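You operate a simulated robot arm through the tools that you are given. There is no shell and no other tool.

You are at the controls of a simulated robot arm. One attempt, no reset.

JOB
Take the blue sensor out of the tin, put the lid back on and test it at 20 cm.
Fine: arm over the cradle; leave the sensor there with its result showing.

It is judged by the outcome, as a careful person would: the job done as asked, and still so three seconds after it is handed in. It fails if anything else is knocked over, pushed out of place, dropped, spilled or broken. Lids that push on must go on centred and level and be pressed home; caps that screw on are set level and turned clockwise until they are tight.

ROBOT AND FRAMES
A 5-joint arm with a two-finger parallel gripper, fixed in place. Base frame: the origin is at the foot of the arm, x ahead of it, y to its left, z up; the work surface is at about z = 0. Units: m, rad, N and s.
With the tool pointing down near the work surface it reaches from about 0.26 to 0.68 m from the base axis. Its first joint turns from -1.152 to 1.152 rad. The tool tilts only in the upright plane through the base axis and itself; it spins freely about its own axis. Payload 2.9 kg.
The TCP is the grasp point between the finger pads, 0.03 m short of the fingertips. In the tool frame z runs along the fingers and y along their closing line. Largest opening 0.11 m; finger width 0.02, thickness 0.01; the body of the gripper, 0.048 by 0.112 m, starts 0.055 m behind the TCP.
Orientation is told as [roll, pitch, yaw] about the base's x, y, z axes, in that order, counted from this pose: with the fingers straight down and closing along the base's y, the tool's x points along the base's -x, its y along +y and its z along -z.

CONTROLS
- The arm moves only by the tool step_arm. Its argument "motion" is a list of rows, each an object (a shift or turn left out is 0, a gripper value left out holds the last) with "offset": the shift along the tool's x, y, z in m, a list of three; "rot": the turn, a rotation vector about the tool's x, y, z in rad, a list of three; "grip": the gripper command, from -1 (shut) to 1 (fully open), values between in proportion. In form: [{"offset": [x, y, z], "rot": [rx, ry, rz], "grip": grip}, ...]. A call has 1 to 20 rows; each row shifts and turns the commanded pose from where the row before left it, along the tool's axes as they then stand. Each row takes 0.2 s and may step no farther than 0.05 m and 0.15 rad from the row before; otherwise, or with a gripper value out of range, the whole call is refused. Where a pose cannot be reached the arm comes as near as it can. A force on the tool above 40 N (or 10 N above the force at the start of the call, whichever is more), or a blocked arm, ends the call early, and 0.2 s more pass. The fingers move at their own pace (about 0.108 m/s each) and stop on an object; they squeeze with about 33 N. The grip force told is the motor's: it shows also when the fingers shut on nothing. Time passes only in rows, and 0.2 s behind the last, so rows that do not move let the fingers close. It gives the time, the measured TCP pose, the force on the tool (base axes), the opening and the grip force at its end, in the units of the frame above (readings bear some noise), with the torque about the TCP (base axes, N m) and any sound that the robot's microphone picked up, and new pictures: "views" is both (left out), scene, wrist or none.
- Cameras (640 x 400 px; columns grow to the right, rows downward): "scene" is fixed at [0.0241, -0.4485, 0.5964]; the picture's right is [0.84, -0.54, 0.00], its down [-0.35, -0.54, -0.76] and it looks along [0.41, 0.64, -0.65] (base axes); focal length 316 px, centre (320, 200). "wrist" rides on the gripper at [0.072, 0.017, -0.103] in the tool frame; the picture's right is [-0.23, 0.97, 0.00], its down [-0.76, -0.18, -0.62] and it looks along [-0.61, -0.14, 0.78] (tool axes); focal length 222 px, centre (320, 200).
- locate(camera, pixels): for up to 12 pixels [column, row] of the newest picture of that camera ("zoom" is the newest enlarged one), the place [x, y, z] in the base frame of the surface seen there, good to about 0.003 m. No time passes.
- close_up(camera, box): a new picture of the part [left, top, right, bottom] of that camera's present view, enlarged. No time passes.
- finish_job(): hands the job in; it is judged then, once.

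Open the gripper and draw the arm clear of the work before you hand the job in, unless the task says otherwise.

The tools are called after "Call:" as a command line: name --argument value ..., lists and objects as JSON in quotes. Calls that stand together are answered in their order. step_arm: Moves the arm, as the interface text tells. Its arguments: {"type":"object","properties":{"motion":{"type":"array","items":{"type":"object","properties":{"offset":{"type":"array","items":{"type":"number"}},"rot":{"type":"array","items":{"type":"number"}},"grip":{"type":"number"}}}},"views":{"type":"string","enum":["both","scene","wrist","none"]}},"required":["motion"]} The other tools are called the same way: locate (camera, pixels) gives the place of the surface under pixels of a picture; close_up (camera, box) takes an enlarged picture of a part of a camera's view; finish_job () hands the job in.

At the start:

```text
clock: 0.0
tcp_pos: [0.4381, -0.072, 0.3437]
ee_rot: [0.0, -0.001, -0.001]
wrist_force: [-0.1, 0.4, -0.9]
moment: [-0.04, -0.01, 0.03]
width: 0.1099
grip_force: 0.3
```

scene: 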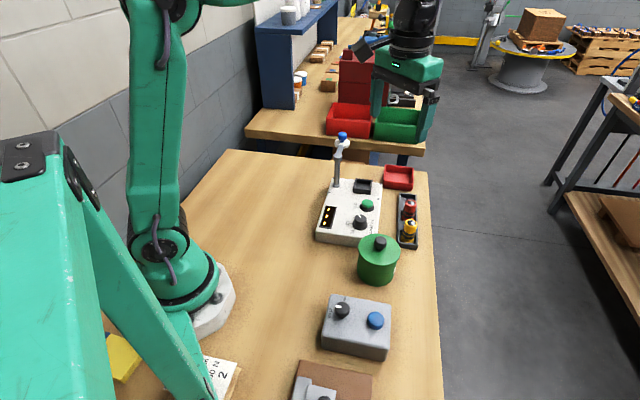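
wrist: 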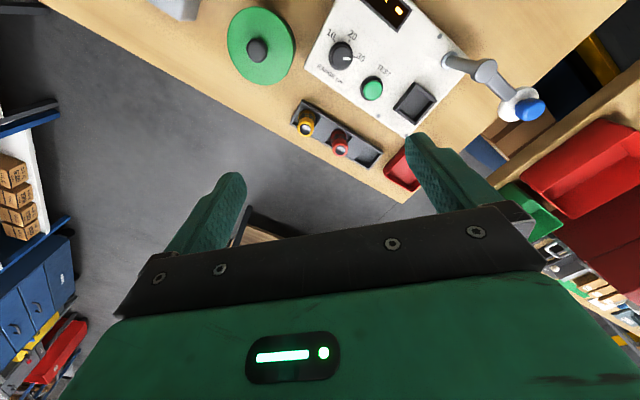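

The scene shows a green lidded tin (378,258), a white test unit with a dial, green button, cradle and a post with a blue-knobbed arm, plus a grey box with a blue button. I'll take enlarged views before moving.

Call:
close_up --camera "scene" --box '[290, 120, 450, 220]'

Call:
close_up --camera "wrist" --box '[220, 0, 560, 212]'

Call:
close_up --camera "scene" --box '[280, 180, 460, 292]'

Call:
close_up --camera "scene" --box '[200, 280, 440, 400]'

```text
4.00 times, centred on (370, 170) of scene
```

zoom: 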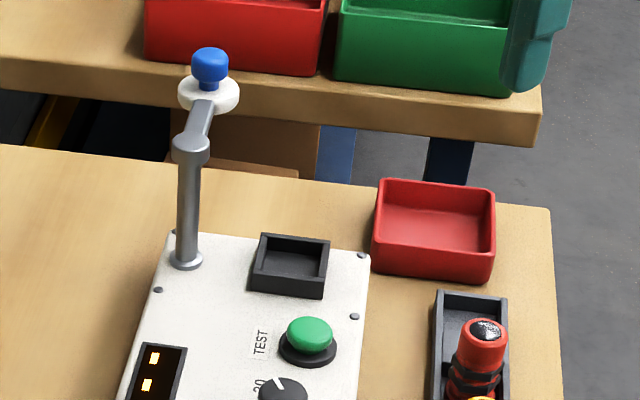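

```text
1.88 times, centred on (390, 106) of wrist
```

zoom: 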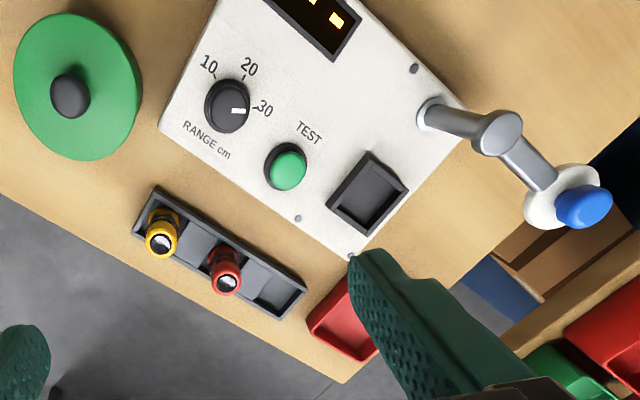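

```text
3.56 times, centred on (370, 236) of scene
```

zoom: 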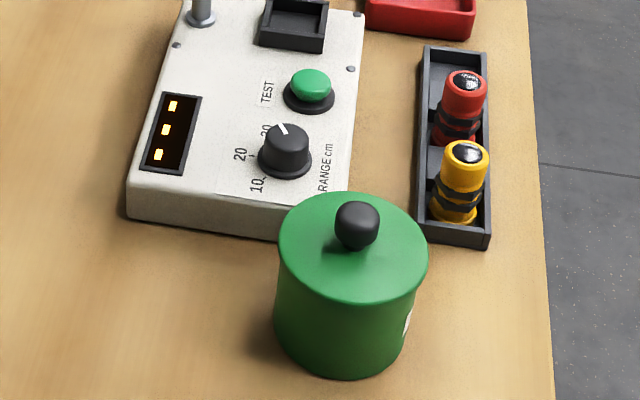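

```text
2.67 times, centred on (320, 340) of scene
```

zoom: 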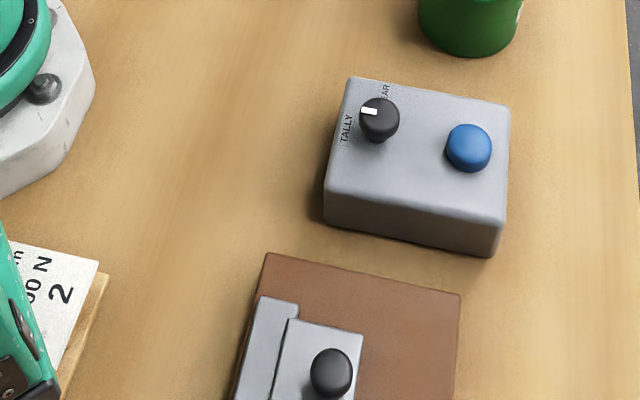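

I'll get 3D positions of the parts in the scene and wrist pictures.

Call:
locate --camera "scene" --pixels '[[380, 243], [360, 252], [397, 252], [378, 262], [376, 284], [360, 222], [368, 204], [362, 186], [337, 184], [338, 146], [342, 136], [326, 217]]'

Call:
locate --camera "wrist" --pixels '[[256, 50], [261, 20], [290, 50], [341, 55], [371, 88], [415, 103], [450, 60], [486, 70], [530, 108], [306, 122], [338, 142], [400, 170]]'

Call:
close_up --camera "scene" --box '[180, 340, 260, 400]'

```text
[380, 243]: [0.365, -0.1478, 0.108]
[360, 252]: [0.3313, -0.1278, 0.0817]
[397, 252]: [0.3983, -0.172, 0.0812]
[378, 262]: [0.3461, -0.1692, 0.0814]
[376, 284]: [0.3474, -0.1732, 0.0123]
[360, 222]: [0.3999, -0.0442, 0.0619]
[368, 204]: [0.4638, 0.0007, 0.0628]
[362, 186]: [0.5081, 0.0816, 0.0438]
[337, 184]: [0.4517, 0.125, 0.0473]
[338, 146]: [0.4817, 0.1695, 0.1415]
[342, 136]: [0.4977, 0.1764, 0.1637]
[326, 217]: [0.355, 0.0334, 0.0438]
```

```text
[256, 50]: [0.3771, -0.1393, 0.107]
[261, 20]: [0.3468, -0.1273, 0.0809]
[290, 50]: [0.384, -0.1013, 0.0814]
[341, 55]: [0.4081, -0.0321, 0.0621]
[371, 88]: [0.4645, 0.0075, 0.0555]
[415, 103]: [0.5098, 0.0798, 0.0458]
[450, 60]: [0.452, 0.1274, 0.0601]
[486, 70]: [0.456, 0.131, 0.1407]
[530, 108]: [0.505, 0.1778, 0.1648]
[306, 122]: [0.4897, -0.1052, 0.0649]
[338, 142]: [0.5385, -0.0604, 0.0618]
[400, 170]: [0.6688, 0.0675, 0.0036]
```

```text
6.67 times, centred on (220, 370) of scene
```

zoom: 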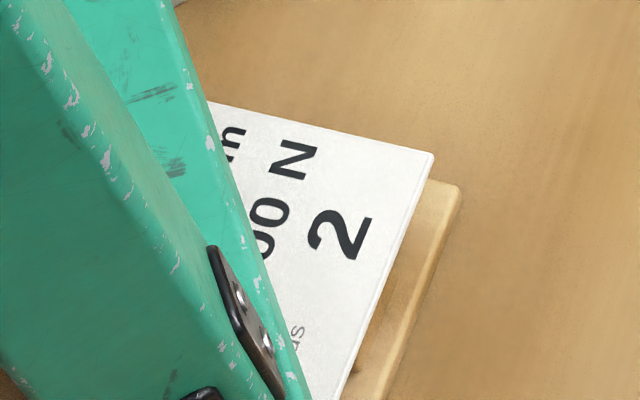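

The tin lid is centred near (0.365,-0.148), with its top at z≈0.081 and knob top at z≈0.108. I'll move above it at height and look again before descending.

Call:
step_arm --motion '[{"offset": [0.018, -0.019, 0.02], "grip": 1}, {"offset": [0.018, -0.019, 0.02]}, {"offset": [0.018, -0.019, 0.02]}, {"offset": [0.018, -0.019, 0.02]}, {"offset": [0, 0, 0]}]'

```text
clock: 1.2
tcp_pos: [0.3649, -0.1484, 0.2644]
ee_rot: [-0.001, 0.0, 0.0]
wrist_force: [-0.2, 0.3, -0.3]
moment: [-0.02, 0.01, 0.04]
width: 0.11
grip_force: 0.0
```

scene: 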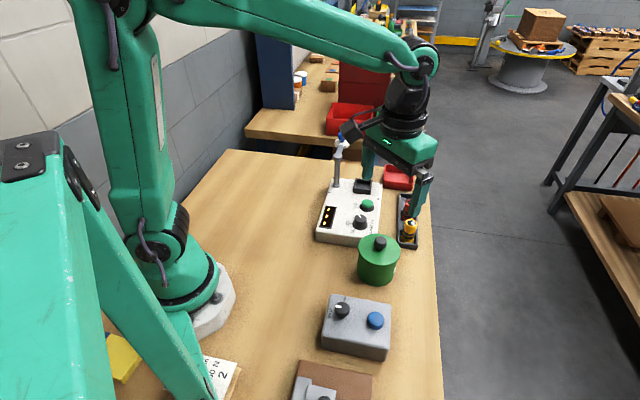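
wrist: 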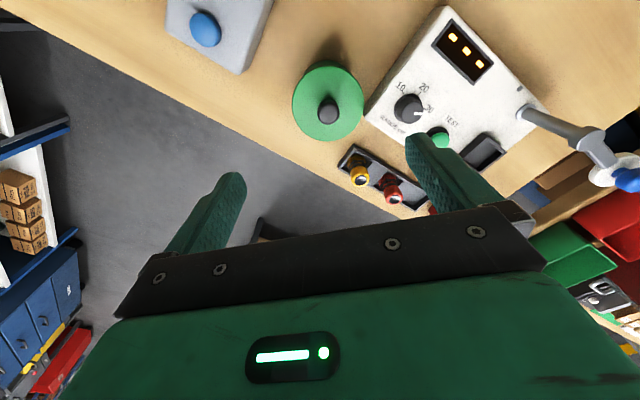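

The lid knob appears at (327,112) under the gripper. I'll locate it precisely, as well as the card at lower left of the scene.

Call:
locate --camera "wrist" --pixels '[[327, 108], [327, 120], [318, 112], [336, 112], [328, 66], [292, 100], [364, 103], [328, 140], [305, 75], [352, 78]]'

Call:
close_up --camera "wrist" --box '[270, 40, 430, 140]'

Call:
locate --camera "scene" --pixels '[[220, 378], [232, 360], [232, 385], [122, 350], [378, 238], [372, 243], [386, 243]]'

```text
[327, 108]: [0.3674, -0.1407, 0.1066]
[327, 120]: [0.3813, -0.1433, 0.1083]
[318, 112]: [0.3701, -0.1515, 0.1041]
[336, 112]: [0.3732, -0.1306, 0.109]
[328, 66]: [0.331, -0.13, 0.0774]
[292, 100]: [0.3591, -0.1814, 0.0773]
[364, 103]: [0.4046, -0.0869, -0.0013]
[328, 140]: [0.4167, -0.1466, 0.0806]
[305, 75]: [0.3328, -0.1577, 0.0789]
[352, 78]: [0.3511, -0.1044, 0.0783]
```

```text
4.00 times, centred on (350, 90) of wrist
```

zoom: 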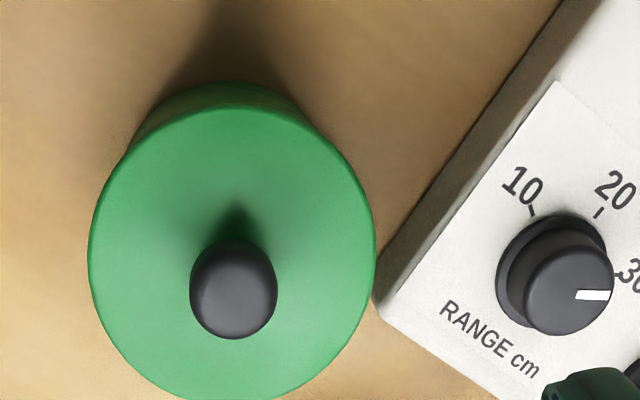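

```text
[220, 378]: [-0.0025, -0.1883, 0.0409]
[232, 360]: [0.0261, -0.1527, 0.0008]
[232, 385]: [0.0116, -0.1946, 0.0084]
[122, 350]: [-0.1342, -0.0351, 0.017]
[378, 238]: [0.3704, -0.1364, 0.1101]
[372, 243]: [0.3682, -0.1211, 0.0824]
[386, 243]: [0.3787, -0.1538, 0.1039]
```

The knob centre is about (0.373,-0.141). Before working, I want to read the card near (0.0,-0.19) that is hidden behind the green frame, so I'll lift a little and spin the tool to look backward.

Call:
step_arm --motion '[{"offset": [0.03, -0.017, -0.025]}, {"offset": [0.03, -0.017, -0.025]}, {"offset": [0.03, -0.017, -0.025]}, {"rot": [0, 0, -0.15]}, {"rot": [0, 0, -0.15]}, {"rot": [0, 0, -0.15]}, {"rot": [0, 0, -0.15]}, {"rot": [0, 0, -0.15]}, {"rot": [0, 0, -0.15]}, {"rot": [0, 0, -0.15]}, {"rot": [0, 0, -0.15]}, {"rot": [0, 0, -0.15]}, {"rot": [0, 0, -0.15]}, {"rot": [0, 0, -0.15]}, {"rot": [0, 0, -0.15]}, {"rot": [0, 0, -0.15]}, {"rot": [0, 0, -0.15]}, {"rot": [0, 0, -0.15]}, {"rot": [0, 0, -0.15]}, {"rot": [0, 0, -0.15]}]'

```text
clock: 5.4
tcp_pos: [0.3027, -0.1539, 0.3402]
ee_rot: [0.001, -0.001, 2.544]
wrist_force: [0.1, 0.9, 0.4]
moment: [0.02, -0.04, 0.0]
width: 0.1099
grip_force: 0.2
out of reach, approached as far as the arm can: row 19, 20
```

scene: 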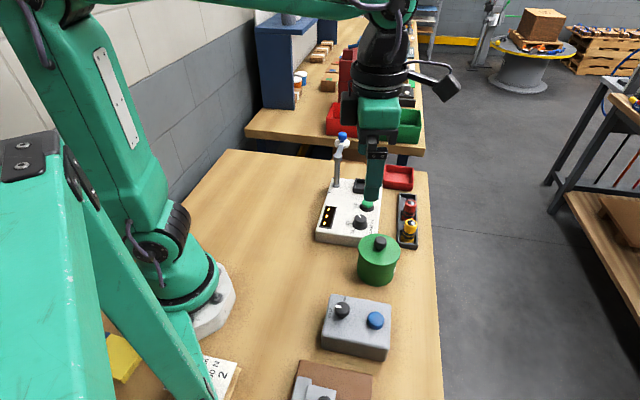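
wrist: 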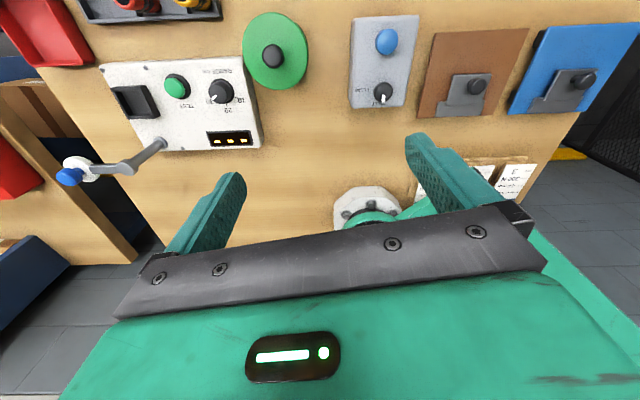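

The card is now visible around (510,180) in the wrist view, so I'll enlarge it.

Call:
close_up --camera "wrist" --box '[410, 140, 570, 240]'

Call:
close_up --camera "wrist" --box '[60, 0, 320, 165]'

```text
4.00 times, centred on (490, 190) of wrist
```

zoom: 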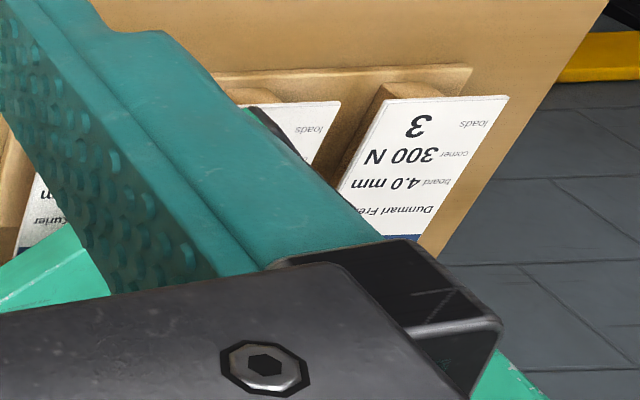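

```text
2.42 times, centred on (190, 82) of wrist
```

zoom: 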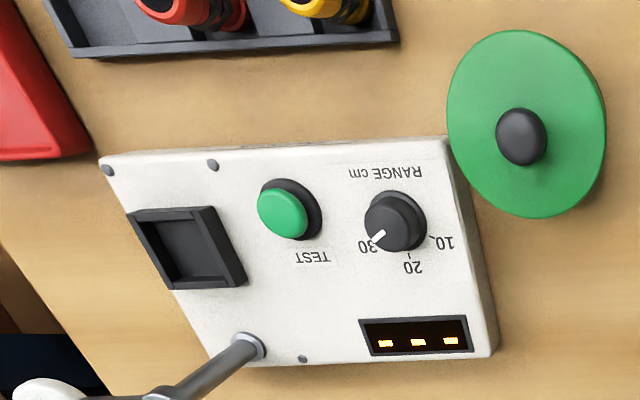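

The cards concern other shipping work (board and corner loads), so they don't matter here. I'll spin the tool back to its start orientation.

Call:
step_arm --motion '[{"rot": [0, 0, 0.15]}, {"rot": [0, 0, 0.15]}, {"rot": [0, 0, 0.15]}, {"rot": [0, 0, 0.15]}, {"rot": [0, 0, 0.15]}, {"rot": [0, 0, 0.15]}, {"rot": [0, 0, 0.15]}, {"rot": [0, 0, 0.15]}, {"rot": [0, 0, 0.15]}, {"rot": [0, 0, 0.15]}, {"rot": [0, 0, 0.15]}, {"rot": [0, 0, 0.15]}, {"rot": [0, 0, 0.15]}, {"rot": [0, 0, 0.15]}, {"rot": [0, 0, 0.15]}, {"rot": [0, 0, 0.15]}, {"rot": [0, 0, 0.15]}, {"offset": [0, 0, 0]}]' --views "none"

```text
clock: 9.2
tcp_pos: [0.3027, -0.1533, 0.3391]
ee_rot: [-0.002, 0.001, -0.002]
wrist_force: [-2.0, -0.1, 0.1]
moment: [0.01, 0.0, 0.03]
width: 0.11
grip_force: 0.0
```

I'm at (0.303,-0.153,0.339) with yaw 0. I'll move over the knob at (0.373,-0.141) and down to z≈0.20 for a closer look, with the fingers partly closed so they clear the tester.

Call:
step_arm --motion '[{"offset": [-0.0175, 0.003, 0.03], "grip": 0}, {"offset": [-0.0175, 0.003, 0.035]}, {"offset": [-0.0175, 0.003, 0.035]}, {"offset": [-0.0175, 0.003, 0.035]}, {"offset": [0, 0, 0]}]'

```text
clock: 10.4
tcp_pos: [0.3726, -0.141, 0.2034]
ee_rot: [-0.001, 0.0, 0.001]
wrist_force: [0.2, -0.3, 0.3]
moment: [-0.03, 0.02, 0.01]
width: 0.055
grip_force: 0.1
```

scene: 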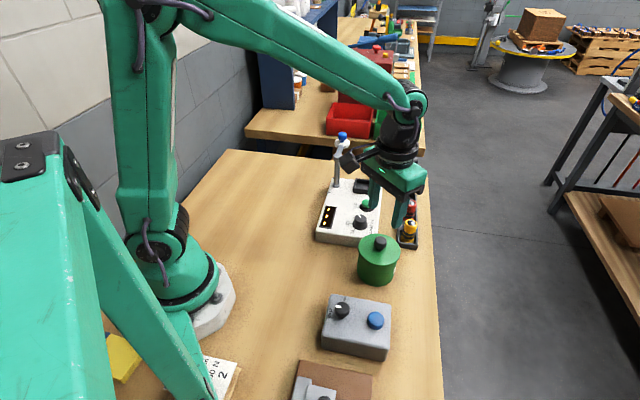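
wrist: 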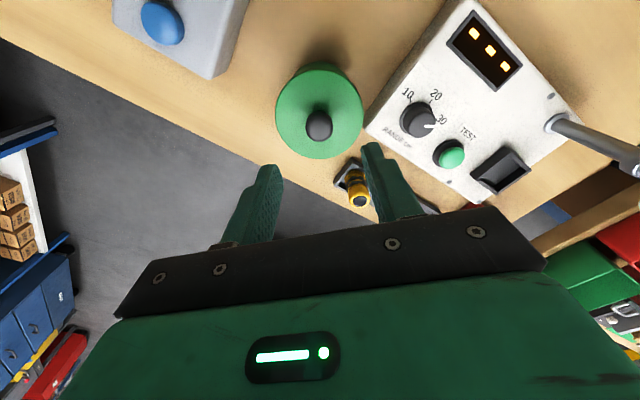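

The knob at (319,125) lies right on the tool's axis line. I'll descend until the tips are just above the lid (TCP z≈0.116), then close.

Call:
step_arm --motion '[{"offset": [0, 0, 0.03]}, {"offset": [0, 0, 0.03]}, {"offset": [0, 0, 0.018]}, {"offset": [0, 0, 0.0085]}, {"offset": [0, 0, 0]}]'

```text
clock: 11.6
tcp_pos: [0.3719, -0.1406, 0.1179]
ee_rot: [0.001, 0.0, 0.0]
wrist_force: [-0.8, 0.3, 0.0]
moment: [-0.01, 0.0, 0.02]
width: 0.0549
grip_force: 0.1
```

scene: 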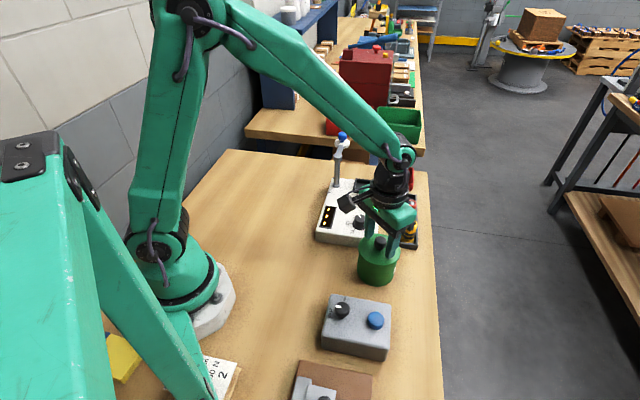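
wrist: 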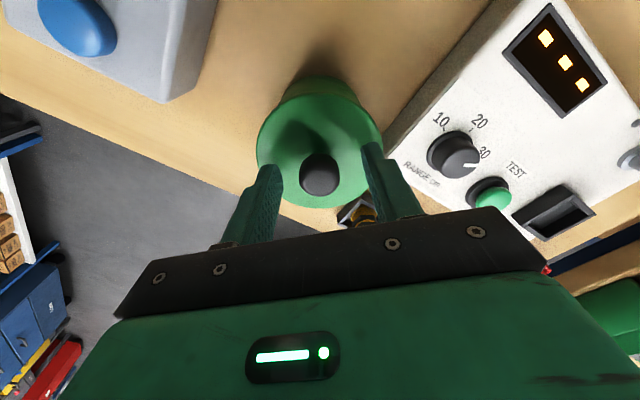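

The knob at (319,175) is centred between the fingers and the tips clear the lid. I'll close on it.

Call:
step_arm --motion '[{"grip": -0.4}, {"grip": -1}, {"offset": [0, 0, 0]}]' --views "wrist"

```text
clock: 12.4
tcp_pos: [0.3722, -0.1396, 0.118]
ee_rot: [0.0, 0.0, 0.0]
wrist_force: [-0.6, -0.4, 0.1]
moment: [0.03, 0.01, -0.02]
width: 0.0247
grip_force: 32.5
heard: snap
```

wrist: 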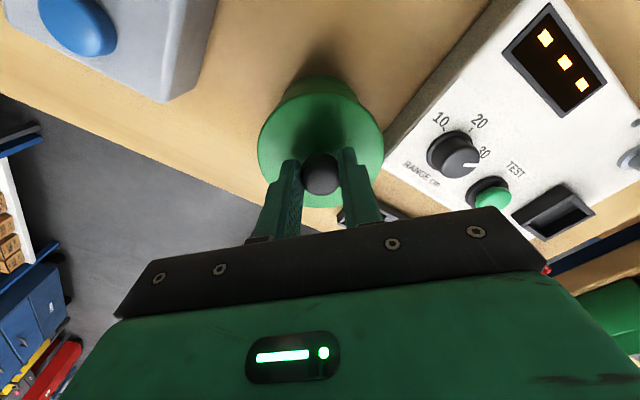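

The grip is firm at width 0.025 (a snap was heard). I'll lift gently a little way and check whether the lid comes free of the tin.

Call:
step_arm --motion '[{"offset": [0, 0, -0.004]}, {"offset": [0, 0, -0.004]}, {"offset": [0, 0, -0.004]}, {"offset": [0, 0, 0]}]'

Call:
close_up --camera "scene" --box '[320, 190, 440, 300]'

```text
clock: 13.4
tcp_pos: [0.3724, -0.1405, 0.1303]
ee_rot: [-0.001, 0.0, 0.001]
wrist_force: [0.3, -0.3, -0.4]
moment: [-0.02, -0.01, -0.04]
width: 0.0246
grip_force: 33.2
```

scene: 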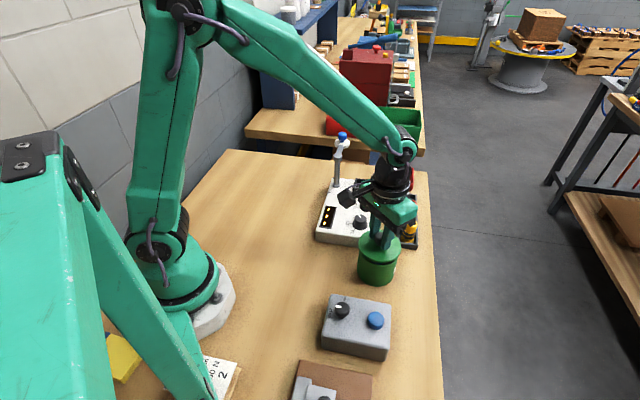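
wrist: 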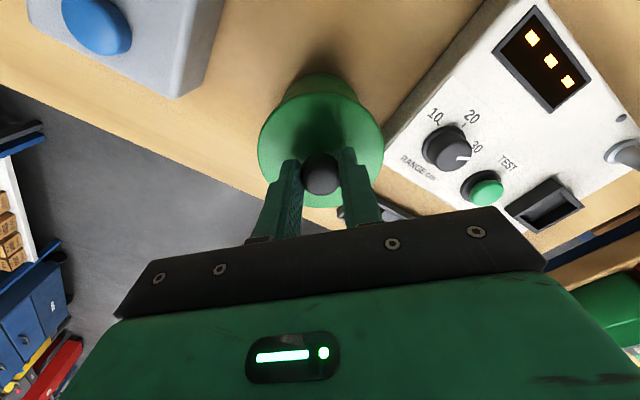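

```text
3.64 times, centred on (380, 245) of scene
```

zoom: 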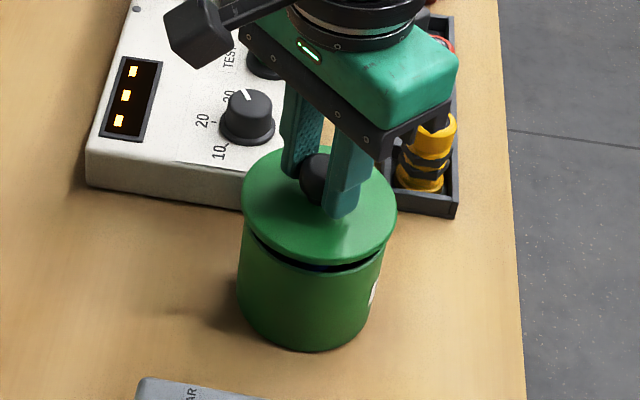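

The lid is clearly lifting off the tin (a dark gap shows). I'll raise it straight up well clear, then look at the underside, the tin and the free table area.

Call:
step_arm --motion '[{"offset": [0, 0, -0.01]}, {"offset": [0, 0, -0.02]}, {"offset": [0, 0, -0.03]}, {"offset": [0, 0, -0.03]}, {"offset": [0, 0, 0]}]'

Call:
locate --camera "scene" --pixels '[[300, 250], [280, 250], [290, 270], [316, 238], [353, 246], [320, 300], [300, 290], [330, 180], [382, 190], [260, 280]]'

Call:
close_up --camera "scene" --box '[320, 180, 440, 300]'

```text
clock: 14.6
tcp_pos: [0.3713, -0.1421, 0.2214]
ee_rot: [-0.001, 0.001, 0.0]
wrist_force: [0.3, -0.3, -0.5]
moment: [-0.01, 0.01, -0.03]
width: 0.0247
grip_force: 32.6
```

scene: 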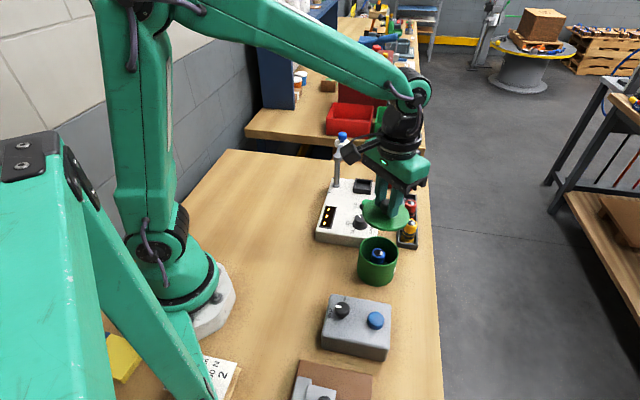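
wrist: 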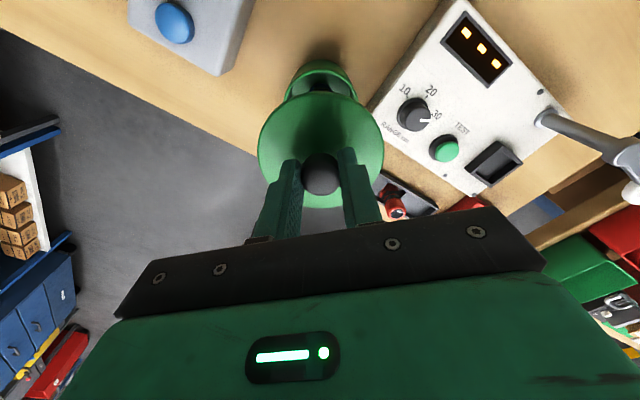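

```text
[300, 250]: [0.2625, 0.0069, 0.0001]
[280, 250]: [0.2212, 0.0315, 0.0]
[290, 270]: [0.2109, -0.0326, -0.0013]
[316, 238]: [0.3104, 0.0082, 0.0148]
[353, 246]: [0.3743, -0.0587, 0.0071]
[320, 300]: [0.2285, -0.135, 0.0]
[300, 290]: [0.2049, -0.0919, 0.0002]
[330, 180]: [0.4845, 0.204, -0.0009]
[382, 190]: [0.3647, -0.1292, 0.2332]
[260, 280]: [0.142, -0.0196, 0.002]
```

```text
3.33 times, centred on (380, 240) of scene
```

zoom: 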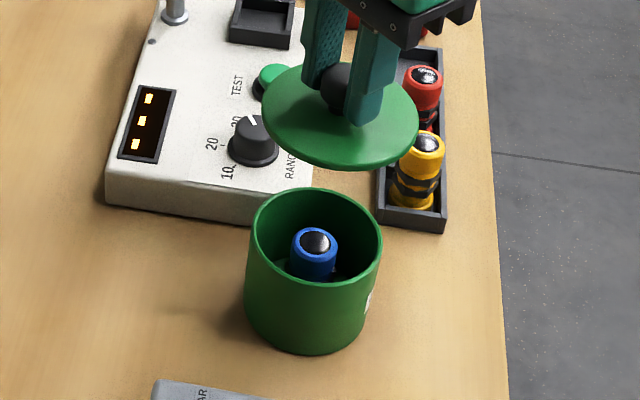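

The tin is open with the blue sensor standing upright inside. I'll check the grey box edges and the table where I plan to set the lid down, near (0.285,-0.08).

Call:
locate --camera "scene" --pixels '[[333, 296], [391, 303], [322, 345], [325, 325], [330, 268], [340, 280], [320, 262], [345, 290], [378, 241], [358, 262]]'

Call:
locate --camera "wrist" --pixels '[[320, 62], [293, 80], [350, 80], [320, 100], [262, 150], [383, 150], [375, 105]]'

```text
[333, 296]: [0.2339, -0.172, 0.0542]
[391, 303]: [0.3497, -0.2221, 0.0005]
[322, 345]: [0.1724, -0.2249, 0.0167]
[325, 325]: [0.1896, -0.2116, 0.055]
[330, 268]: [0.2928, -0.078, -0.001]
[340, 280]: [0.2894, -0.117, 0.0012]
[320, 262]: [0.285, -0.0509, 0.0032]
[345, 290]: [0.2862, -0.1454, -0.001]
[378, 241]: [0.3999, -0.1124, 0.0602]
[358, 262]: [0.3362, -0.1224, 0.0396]
```

```text
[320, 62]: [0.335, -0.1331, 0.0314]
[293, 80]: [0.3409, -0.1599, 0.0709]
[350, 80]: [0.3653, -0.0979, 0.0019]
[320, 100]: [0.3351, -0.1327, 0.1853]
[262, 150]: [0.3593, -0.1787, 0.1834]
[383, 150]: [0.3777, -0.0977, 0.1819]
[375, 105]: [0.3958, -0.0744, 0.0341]
```

The lid top sits 0.038 m below the TCP, and the table around (0.285,-0.085) is free. I'll carry the lid there and lower it to just above the table.

Call:
step_arm --motion '[{"offset": [0.029, 0.0187, 0]}, {"offset": [0.029, 0.0187, 0]}, {"offset": [0.029, 0.0187, 0]}, {"offset": [0, 0, 0.03]}, {"offset": [0, 0, 0.03]}, {"offset": [0, 0, 0.03]}, {"offset": [0, 0, 0.03]}, {"offset": [0, 0, 0.03]}, {"offset": [0, 0, 0]}]'

Call:
close_up --camera "scene" --box '[280, 200, 420, 300]'

```text
clock: 16.6
tcp_pos: [0.2855, -0.0848, 0.0695]
ee_rot: [-0.001, -0.001, 0.001]
wrist_force: [0.4, -0.6, 0.3]
moment: [0.0, 0.0, -0.03]
width: 0.0249
grip_force: 33.2
```

scene: 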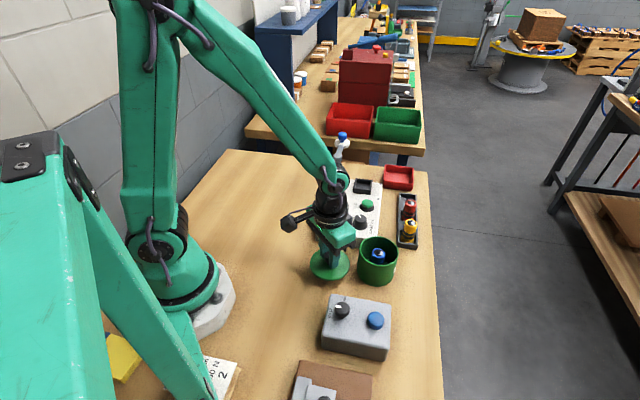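
wrist: 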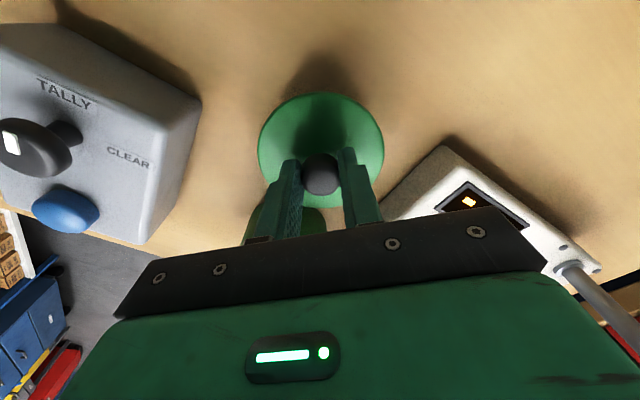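

```text
4.00 times, centred on (350, 250) of scene
```

zoom: 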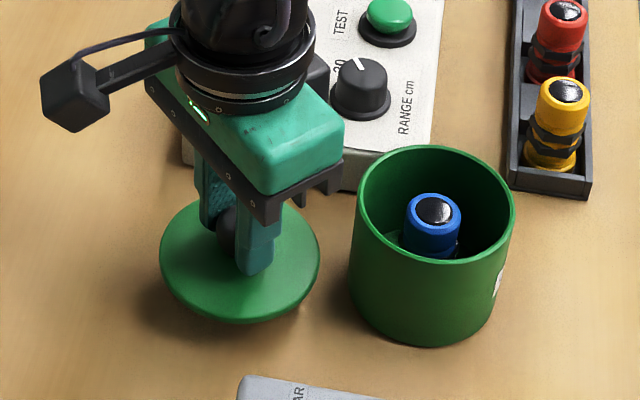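

The lid hangs just above clear table. I'll lower it in small steps and watch the force for contact.

Call:
step_arm --motion '[{"offset": [0, 0, 0.005]}, {"offset": [0, 0, 0.005]}, {"offset": [0, 0, 0.003]}, {"offset": [0, 0, 0]}]'

Call:
close_up --camera "scene" --box '[290, 220, 390, 300]'

```text
clock: 17.6
tcp_pos: [0.2851, -0.0845, 0.0565]
ee_rot: [-0.001, -0.001, 0.001]
wrist_force: [-0.1, 0.1, -0.3]
moment: [0.0, -0.04, -0.01]
width: 0.0246
grip_force: 32.8
```

scene: 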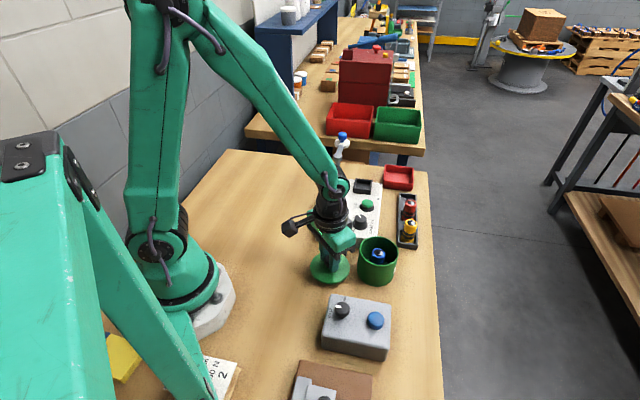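
wrist: 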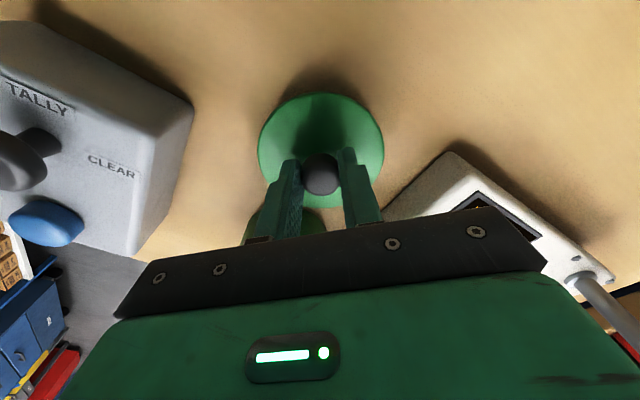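

```text
5.00 times, centred on (340, 260) of scene
```

zoom: 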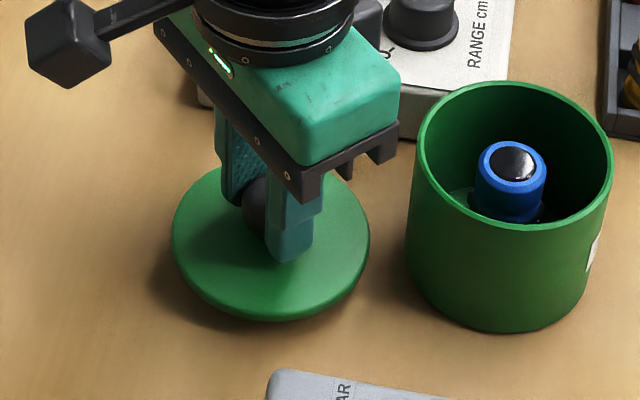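

Still no contact (force near zero). I'll keep lowering in finer steps.

Call:
step_arm --motion '[{"offset": [0, 0, 0.002]}, {"offset": [0, 0, 0.002]}, {"offset": [0, 0, 0.002]}, {"offset": [0, 0, 0]}]' --views "none"

```text
clock: 18.6
tcp_pos: [0.2849, -0.0846, 0.0502]
ee_rot: [0.001, -0.001, 0.0]
wrist_force: [0.6, 0.3, -0.1]
moment: [-0.01, -0.03, -0.02]
width: 0.0245
grip_force: 32.9
```

No contact yet at z=0.0502. I'll continue in 1–1.5 mm steps.

Call:
step_arm --motion '[{"offset": [0, 0, 0.0015]}, {"offset": [0, 0, 0.0015]}, {"offset": [0, 0, 0.001]}, {"offset": [0, 0, 0]}]' --views "scene"

Call:
close_up --camera "scene" --box '[290, 220, 390, 300]'

```text
clock: 19.6
tcp_pos: [0.2842, -0.0852, 0.0471]
ee_rot: [0.001, 0.0, -0.001]
wrist_force: [0.6, -0.5, -0.4]
moment: [-0.03, 0.03, 0.03]
width: 0.0246
grip_force: 33.2
```

scene: 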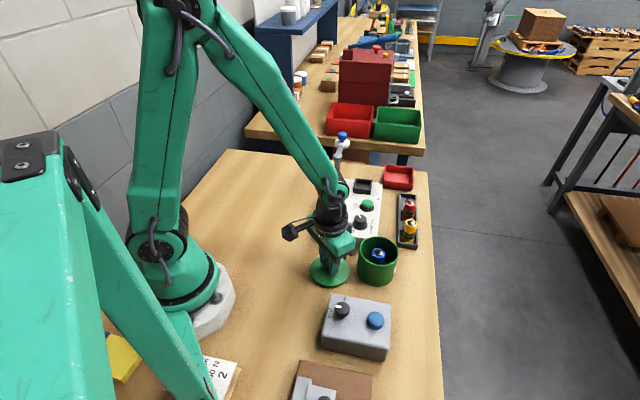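

```text
5.00 times, centred on (340, 260) of scene
```

zoom: 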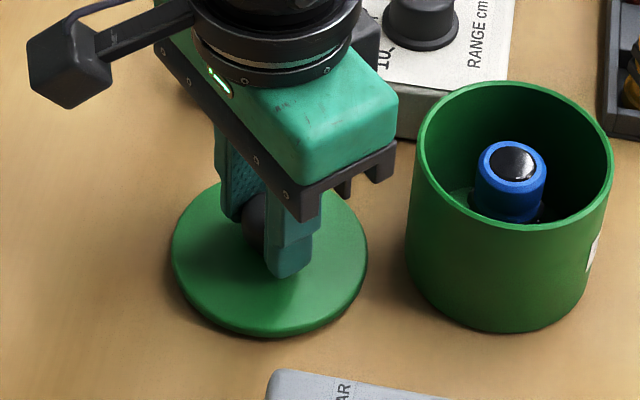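

The lid is nearly at the table with its shadow tight beneath it, and there is still no force. I'll continue with 1 mm steps.

Call:
step_arm --motion '[{"offset": [0, 0, 0.001]}, {"offset": [0, 0, 0.001]}, {"offset": [0, 0, 0.001]}, {"offset": [0, 0, 0]}]' --views "none"

```text
clock: 20.6
tcp_pos: [0.2849, -0.0851, 0.0435]
ee_rot: [0.001, 0.0, 0.0]
wrist_force: [0.2, 0.0, -1.7]
moment: [-0.02, 0.02, 0.03]
width: 0.0248
grip_force: 33.0
```

Force has changed slightly (-1.7 N). I'll take one more millimetre-scale step to confirm contact.

Call:
step_arm --motion '[{"offset": [0, 0, 0.001]}, {"offset": [0, 0, 0]}]' --views "scene"

Call:
close_up --camera "scene" --box '[290, 220, 390, 300]'

```text
clock: 21.2
tcp_pos: [0.2852, -0.0851, 0.0417]
ee_rot: [0.0, 0.001, 0.0]
wrist_force: [-1.3, 0.1, 1.6]
moment: [0.0, -0.02, -0.01]
width: 0.0246
grip_force: 32.4
```

scene: 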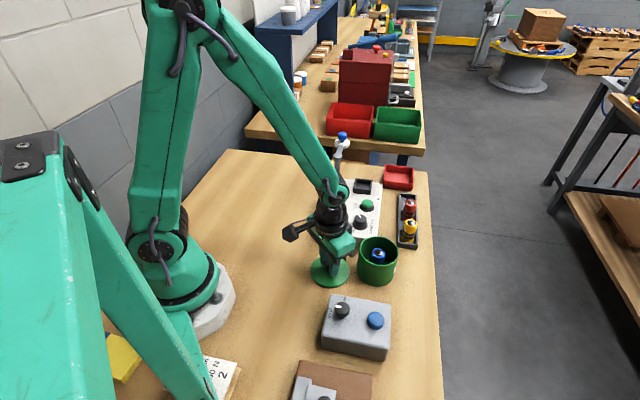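

```text
5.00 times, centred on (340, 260) of scene
```

zoom: 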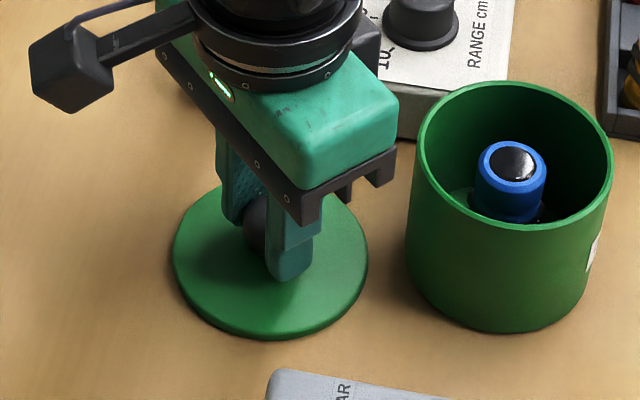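

The readings are within noise; the lid must be almost touching. I'll step down 1 mm twice more, watching force.

Call:
step_arm --motion '[{"offset": [0, 0, 0.001]}, {"offset": [0, 0, 0]}]' --views "none"

```text
clock: 21.8
tcp_pos: [0.285, -0.0853, 0.0426]
ee_rot: [0.0, -0.002, 0.0]
wrist_force: [-7.3, 2.7, 32.5]
moment: [0.08, 0.28, 0.0]
width: 0.0245
grip_force: 33.1
```

Contact is confirmed (32 N up). I'll relieve by 1 mm, then open the fingers to release the lid knob and look.

Call:
step_arm --motion '[{"offset": [0, 0, -0.001]}, {"offset": [0, 0, 0]}, {"grip": 0}, {"offset": [0, 0, 0]}, {"offset": [0, 0, 0]}]'

```text
clock: 23.0
tcp_pos: [0.285, -0.0844, 0.0429]
ee_rot: [0.002, 0.0, -0.001]
wrist_force: [1.0, 0.0, 0.5]
moment: [0.0, 0.01, 0.0]
width: 0.055
grip_force: 0.1
```

scene: 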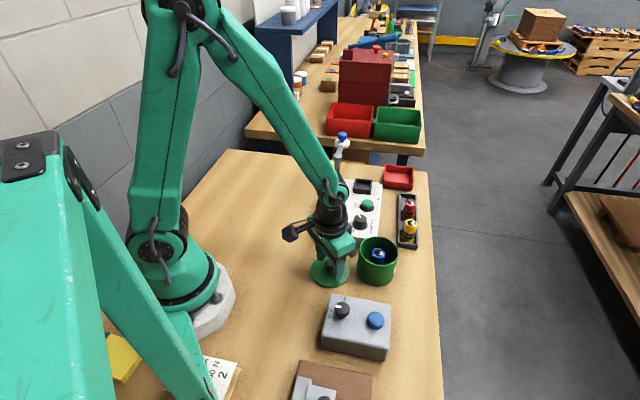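
wrist: 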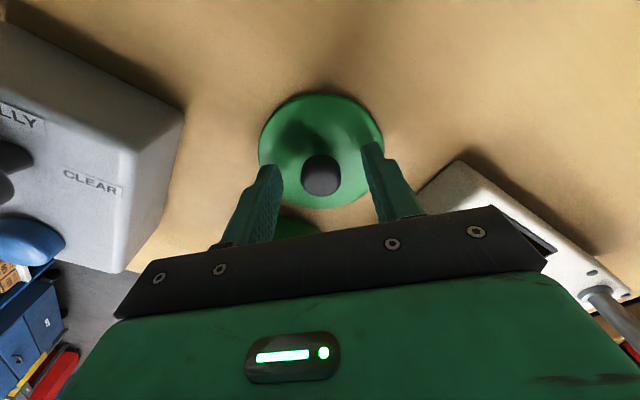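

The lid rests flat on the table, knob free at (320,173). I'll lift straight up, then move over the tin and inspect the sensor.

Call:
step_arm --motion '[{"offset": [0, 0, -0.02]}, {"offset": [0, 0, -0.04]}, {"offset": [0, 0, -0.04]}, {"offset": [0, 0, -0.04]}, {"offset": [-0.029, -0.0187, -0.01]}, {"offset": [-0.029, -0.0187, 0]}, {"offset": [-0.029, -0.0187, 0]}, {"offset": [0, 0, 0]}]'

Call:
close_up --camera "wrist" --box '[240, 40, 400, 140]'

Call:
close_up --camera "scene" --box '[300, 210, 430, 300]'

```text
clock: 24.8
tcp_pos: [0.3708, -0.1421, 0.1917]
ee_rot: [0.0, -0.001, 0.0]
wrist_force: [0.9, 0.3, 0.3]
moment: [-0.01, 0.02, -0.01]
width: 0.055
grip_force: 0.0
```

scene: 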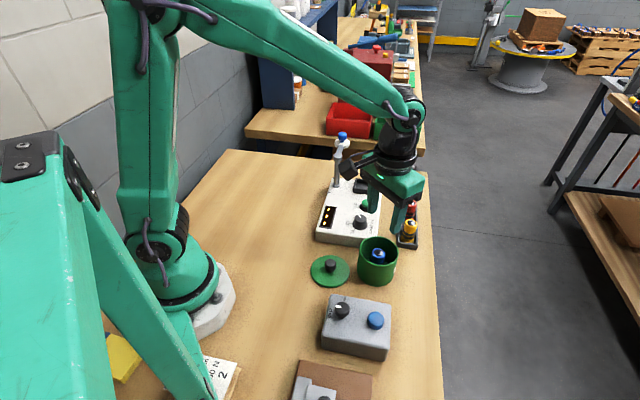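
wrist: 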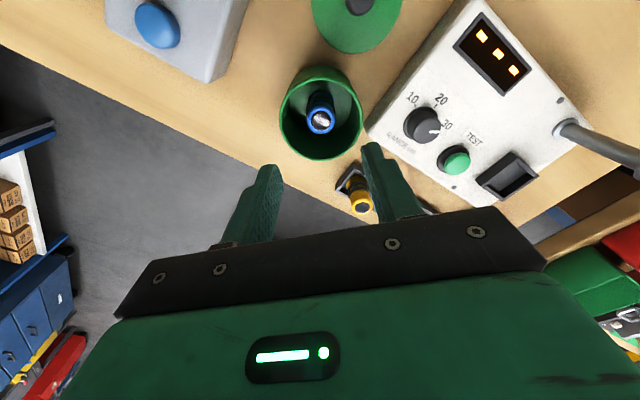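

```text
4.00 times, centred on (320, 90) of wrist
```

zoom: 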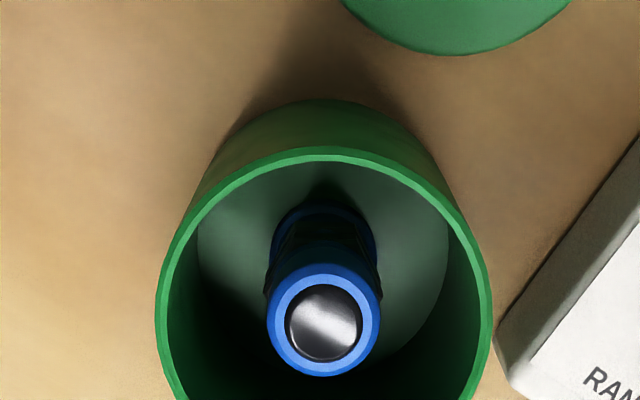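

```text
4.44 times, centred on (365, 255) of scene
```

zoom: 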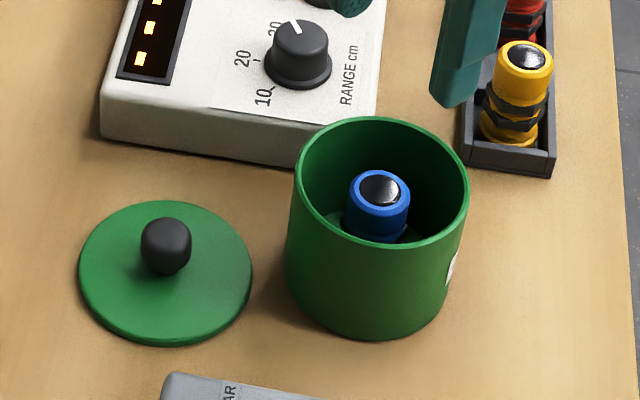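

The blue sensor stands upright near the tin's centre, lens up. I'll measure the sensor top, tin rim, and the cradle.

Call:
locate --camera "wrist" --pixels '[[321, 120], [321, 108], [321, 133], [308, 121], [334, 121], [320, 79], [281, 115], [361, 112], [320, 157], [300, 92], [342, 92], [320, 98]]'

Call:
locate --camera "scene" --pixels '[[379, 253], [373, 254], [385, 254], [378, 259], [378, 237], [359, 250], [397, 251], [378, 264], [371, 276]]'

Call:
close_up --camera "wrist" --box '[380, 60, 580, 220]'

```text
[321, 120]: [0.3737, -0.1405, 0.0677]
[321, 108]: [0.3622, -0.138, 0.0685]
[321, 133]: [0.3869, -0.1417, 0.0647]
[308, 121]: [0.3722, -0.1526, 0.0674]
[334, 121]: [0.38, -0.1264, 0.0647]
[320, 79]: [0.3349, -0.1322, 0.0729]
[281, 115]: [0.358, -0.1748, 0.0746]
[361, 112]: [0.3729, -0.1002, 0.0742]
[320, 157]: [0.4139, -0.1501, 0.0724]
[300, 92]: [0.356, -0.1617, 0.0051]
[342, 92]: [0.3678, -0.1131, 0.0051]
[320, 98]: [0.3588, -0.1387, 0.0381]
```

```text
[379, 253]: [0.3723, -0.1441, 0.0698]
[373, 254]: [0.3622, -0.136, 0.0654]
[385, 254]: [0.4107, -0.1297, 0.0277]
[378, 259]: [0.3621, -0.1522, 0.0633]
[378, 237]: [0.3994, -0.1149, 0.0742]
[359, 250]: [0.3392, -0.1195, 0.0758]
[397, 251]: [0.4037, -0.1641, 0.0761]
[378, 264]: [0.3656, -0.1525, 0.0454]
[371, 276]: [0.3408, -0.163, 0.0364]
```

```text
2.50 times, centred on (480, 140) of wrist
```

zoom: 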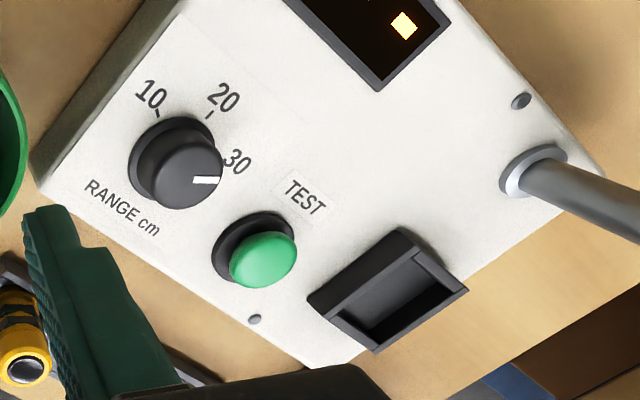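

The sensor head (≈25 mm wide) is centred near (0.3745,-0.140) with its top at z≈0.068, and the tin's inner radius is ≈37 mm. I'll narrow the fingers to 40 mm so they clear the tin wall, and descend part way to check alignment.

Call:
step_arm --motion '[{"offset": [-0.0034, 0.0021, 0.02], "grip": -0.27}, {"offset": [0, 0, 0.025]}, {"offset": [0, 0, 0.025]}, {"offset": [0, 0, 0.007]}, {"offset": [0, 0, 0]}]'

Call:
close_up --camera "wrist" --box '[220, 60, 420, 220]'

Call:
close_up --camera "scene" --box '[330, 190, 430, 290]'

```text
clock: 26.0
tcp_pos: [0.376, -0.1392, 0.1141]
ee_rot: [0.002, 0.001, -0.001]
wrist_force: [0.7, -0.3, -0.4]
moment: [-0.02, 0.0, 0.02]
width: 0.04
grip_force: 0.1
```

scene: 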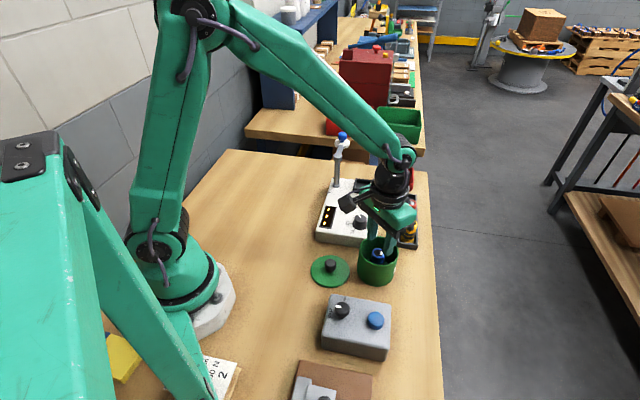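
wrist: 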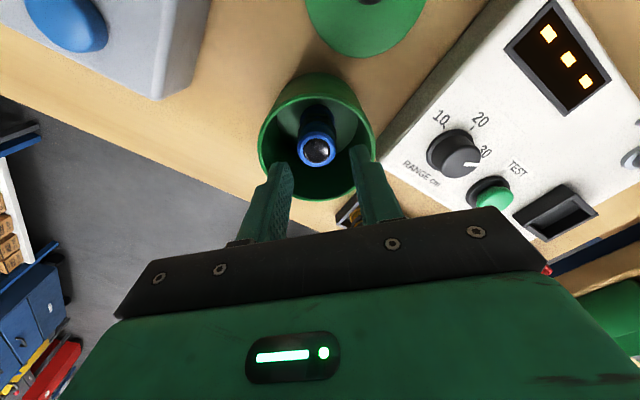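

```text
2.50 times, centred on (320, 140) of wrist
```

zoom: 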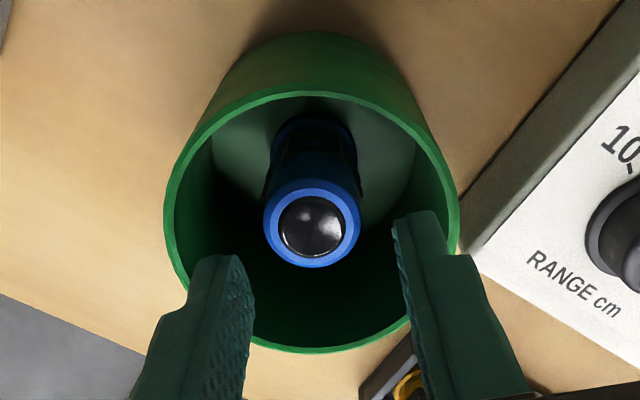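

```text
4.00 times, centred on (380, 240) of scene
```

zoom: 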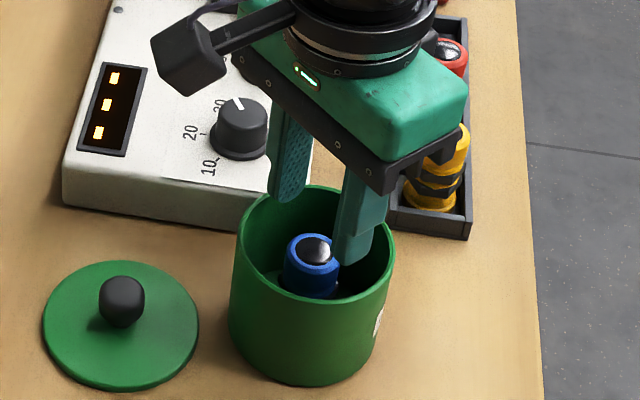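

The sensor top at about (316,150) is ~2–3 mm off the tool axis (expected (320,153)). I'll correct by that and lower so the tips sit around z≈0.046.

Call:
step_arm --motion '[{"offset": [0.0025, -0.0018, 0]}, {"offset": [0, 0, 0.015]}, {"offset": [0, 0, 0.012]}, {"offset": [0, 0, 0.01]}, {"offset": [0, 0, 0]}]'

Call:
close_up --camera "wrist" --box '[220, 60, 420, 220]'

```text
clock: 27.2
tcp_pos: [0.3736, -0.1405, 0.0794]
ee_rot: [-0.003, 0.0, 0.0]
wrist_force: [-0.2, -0.4, 0.4]
moment: [0.02, 0.03, -0.02]
width: 0.0401
grip_force: 0.0
```

scene: 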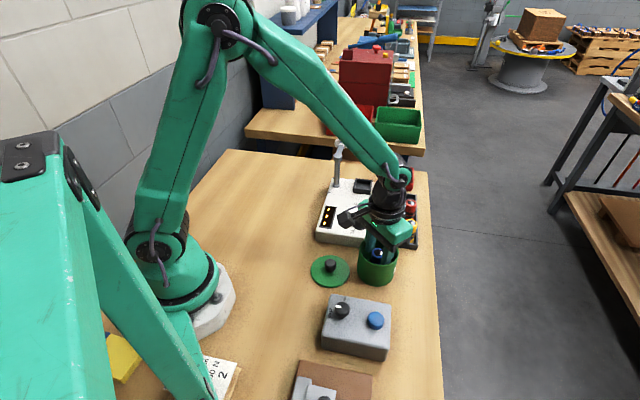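
wrist: 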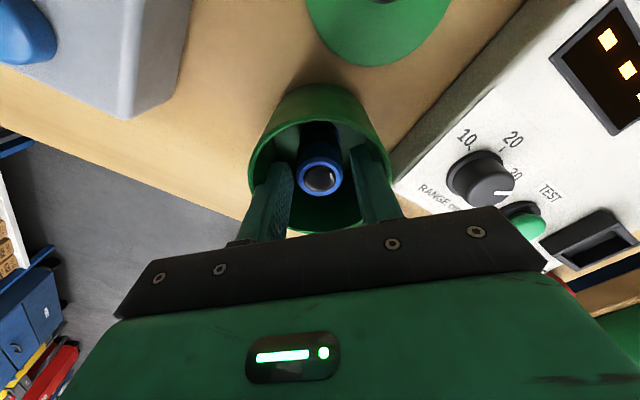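

```text
2.50 times, centred on (320, 140) of wrist
```

zoom: 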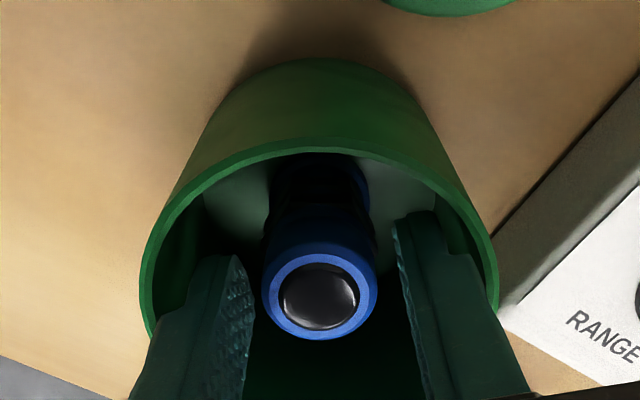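

Sensor head is now centred at (320,179), matching the tool axis. I'll close the fingers on it.

Call:
step_arm --motion '[{"offset": [0, 0, 0.002], "grip": -0.4}, {"grip": -0.55}, {"grip": -1}, {"offset": [0, 0, 0]}]' --views "wrist"

```text
clock: 28.2
tcp_pos: [0.3732, -0.1414, 0.0759]
ee_rot: [0.0, -0.001, -0.002]
wrist_force: [1.3, 0.6, 2.5]
moment: [0.04, -0.07, 0.01]
width: 0.028
grip_force: 33.2
```

wrist: 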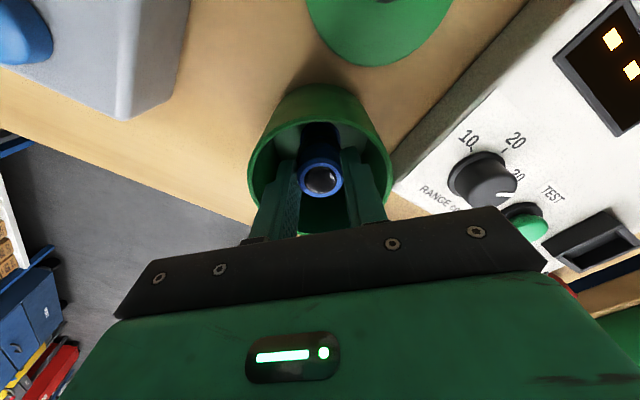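

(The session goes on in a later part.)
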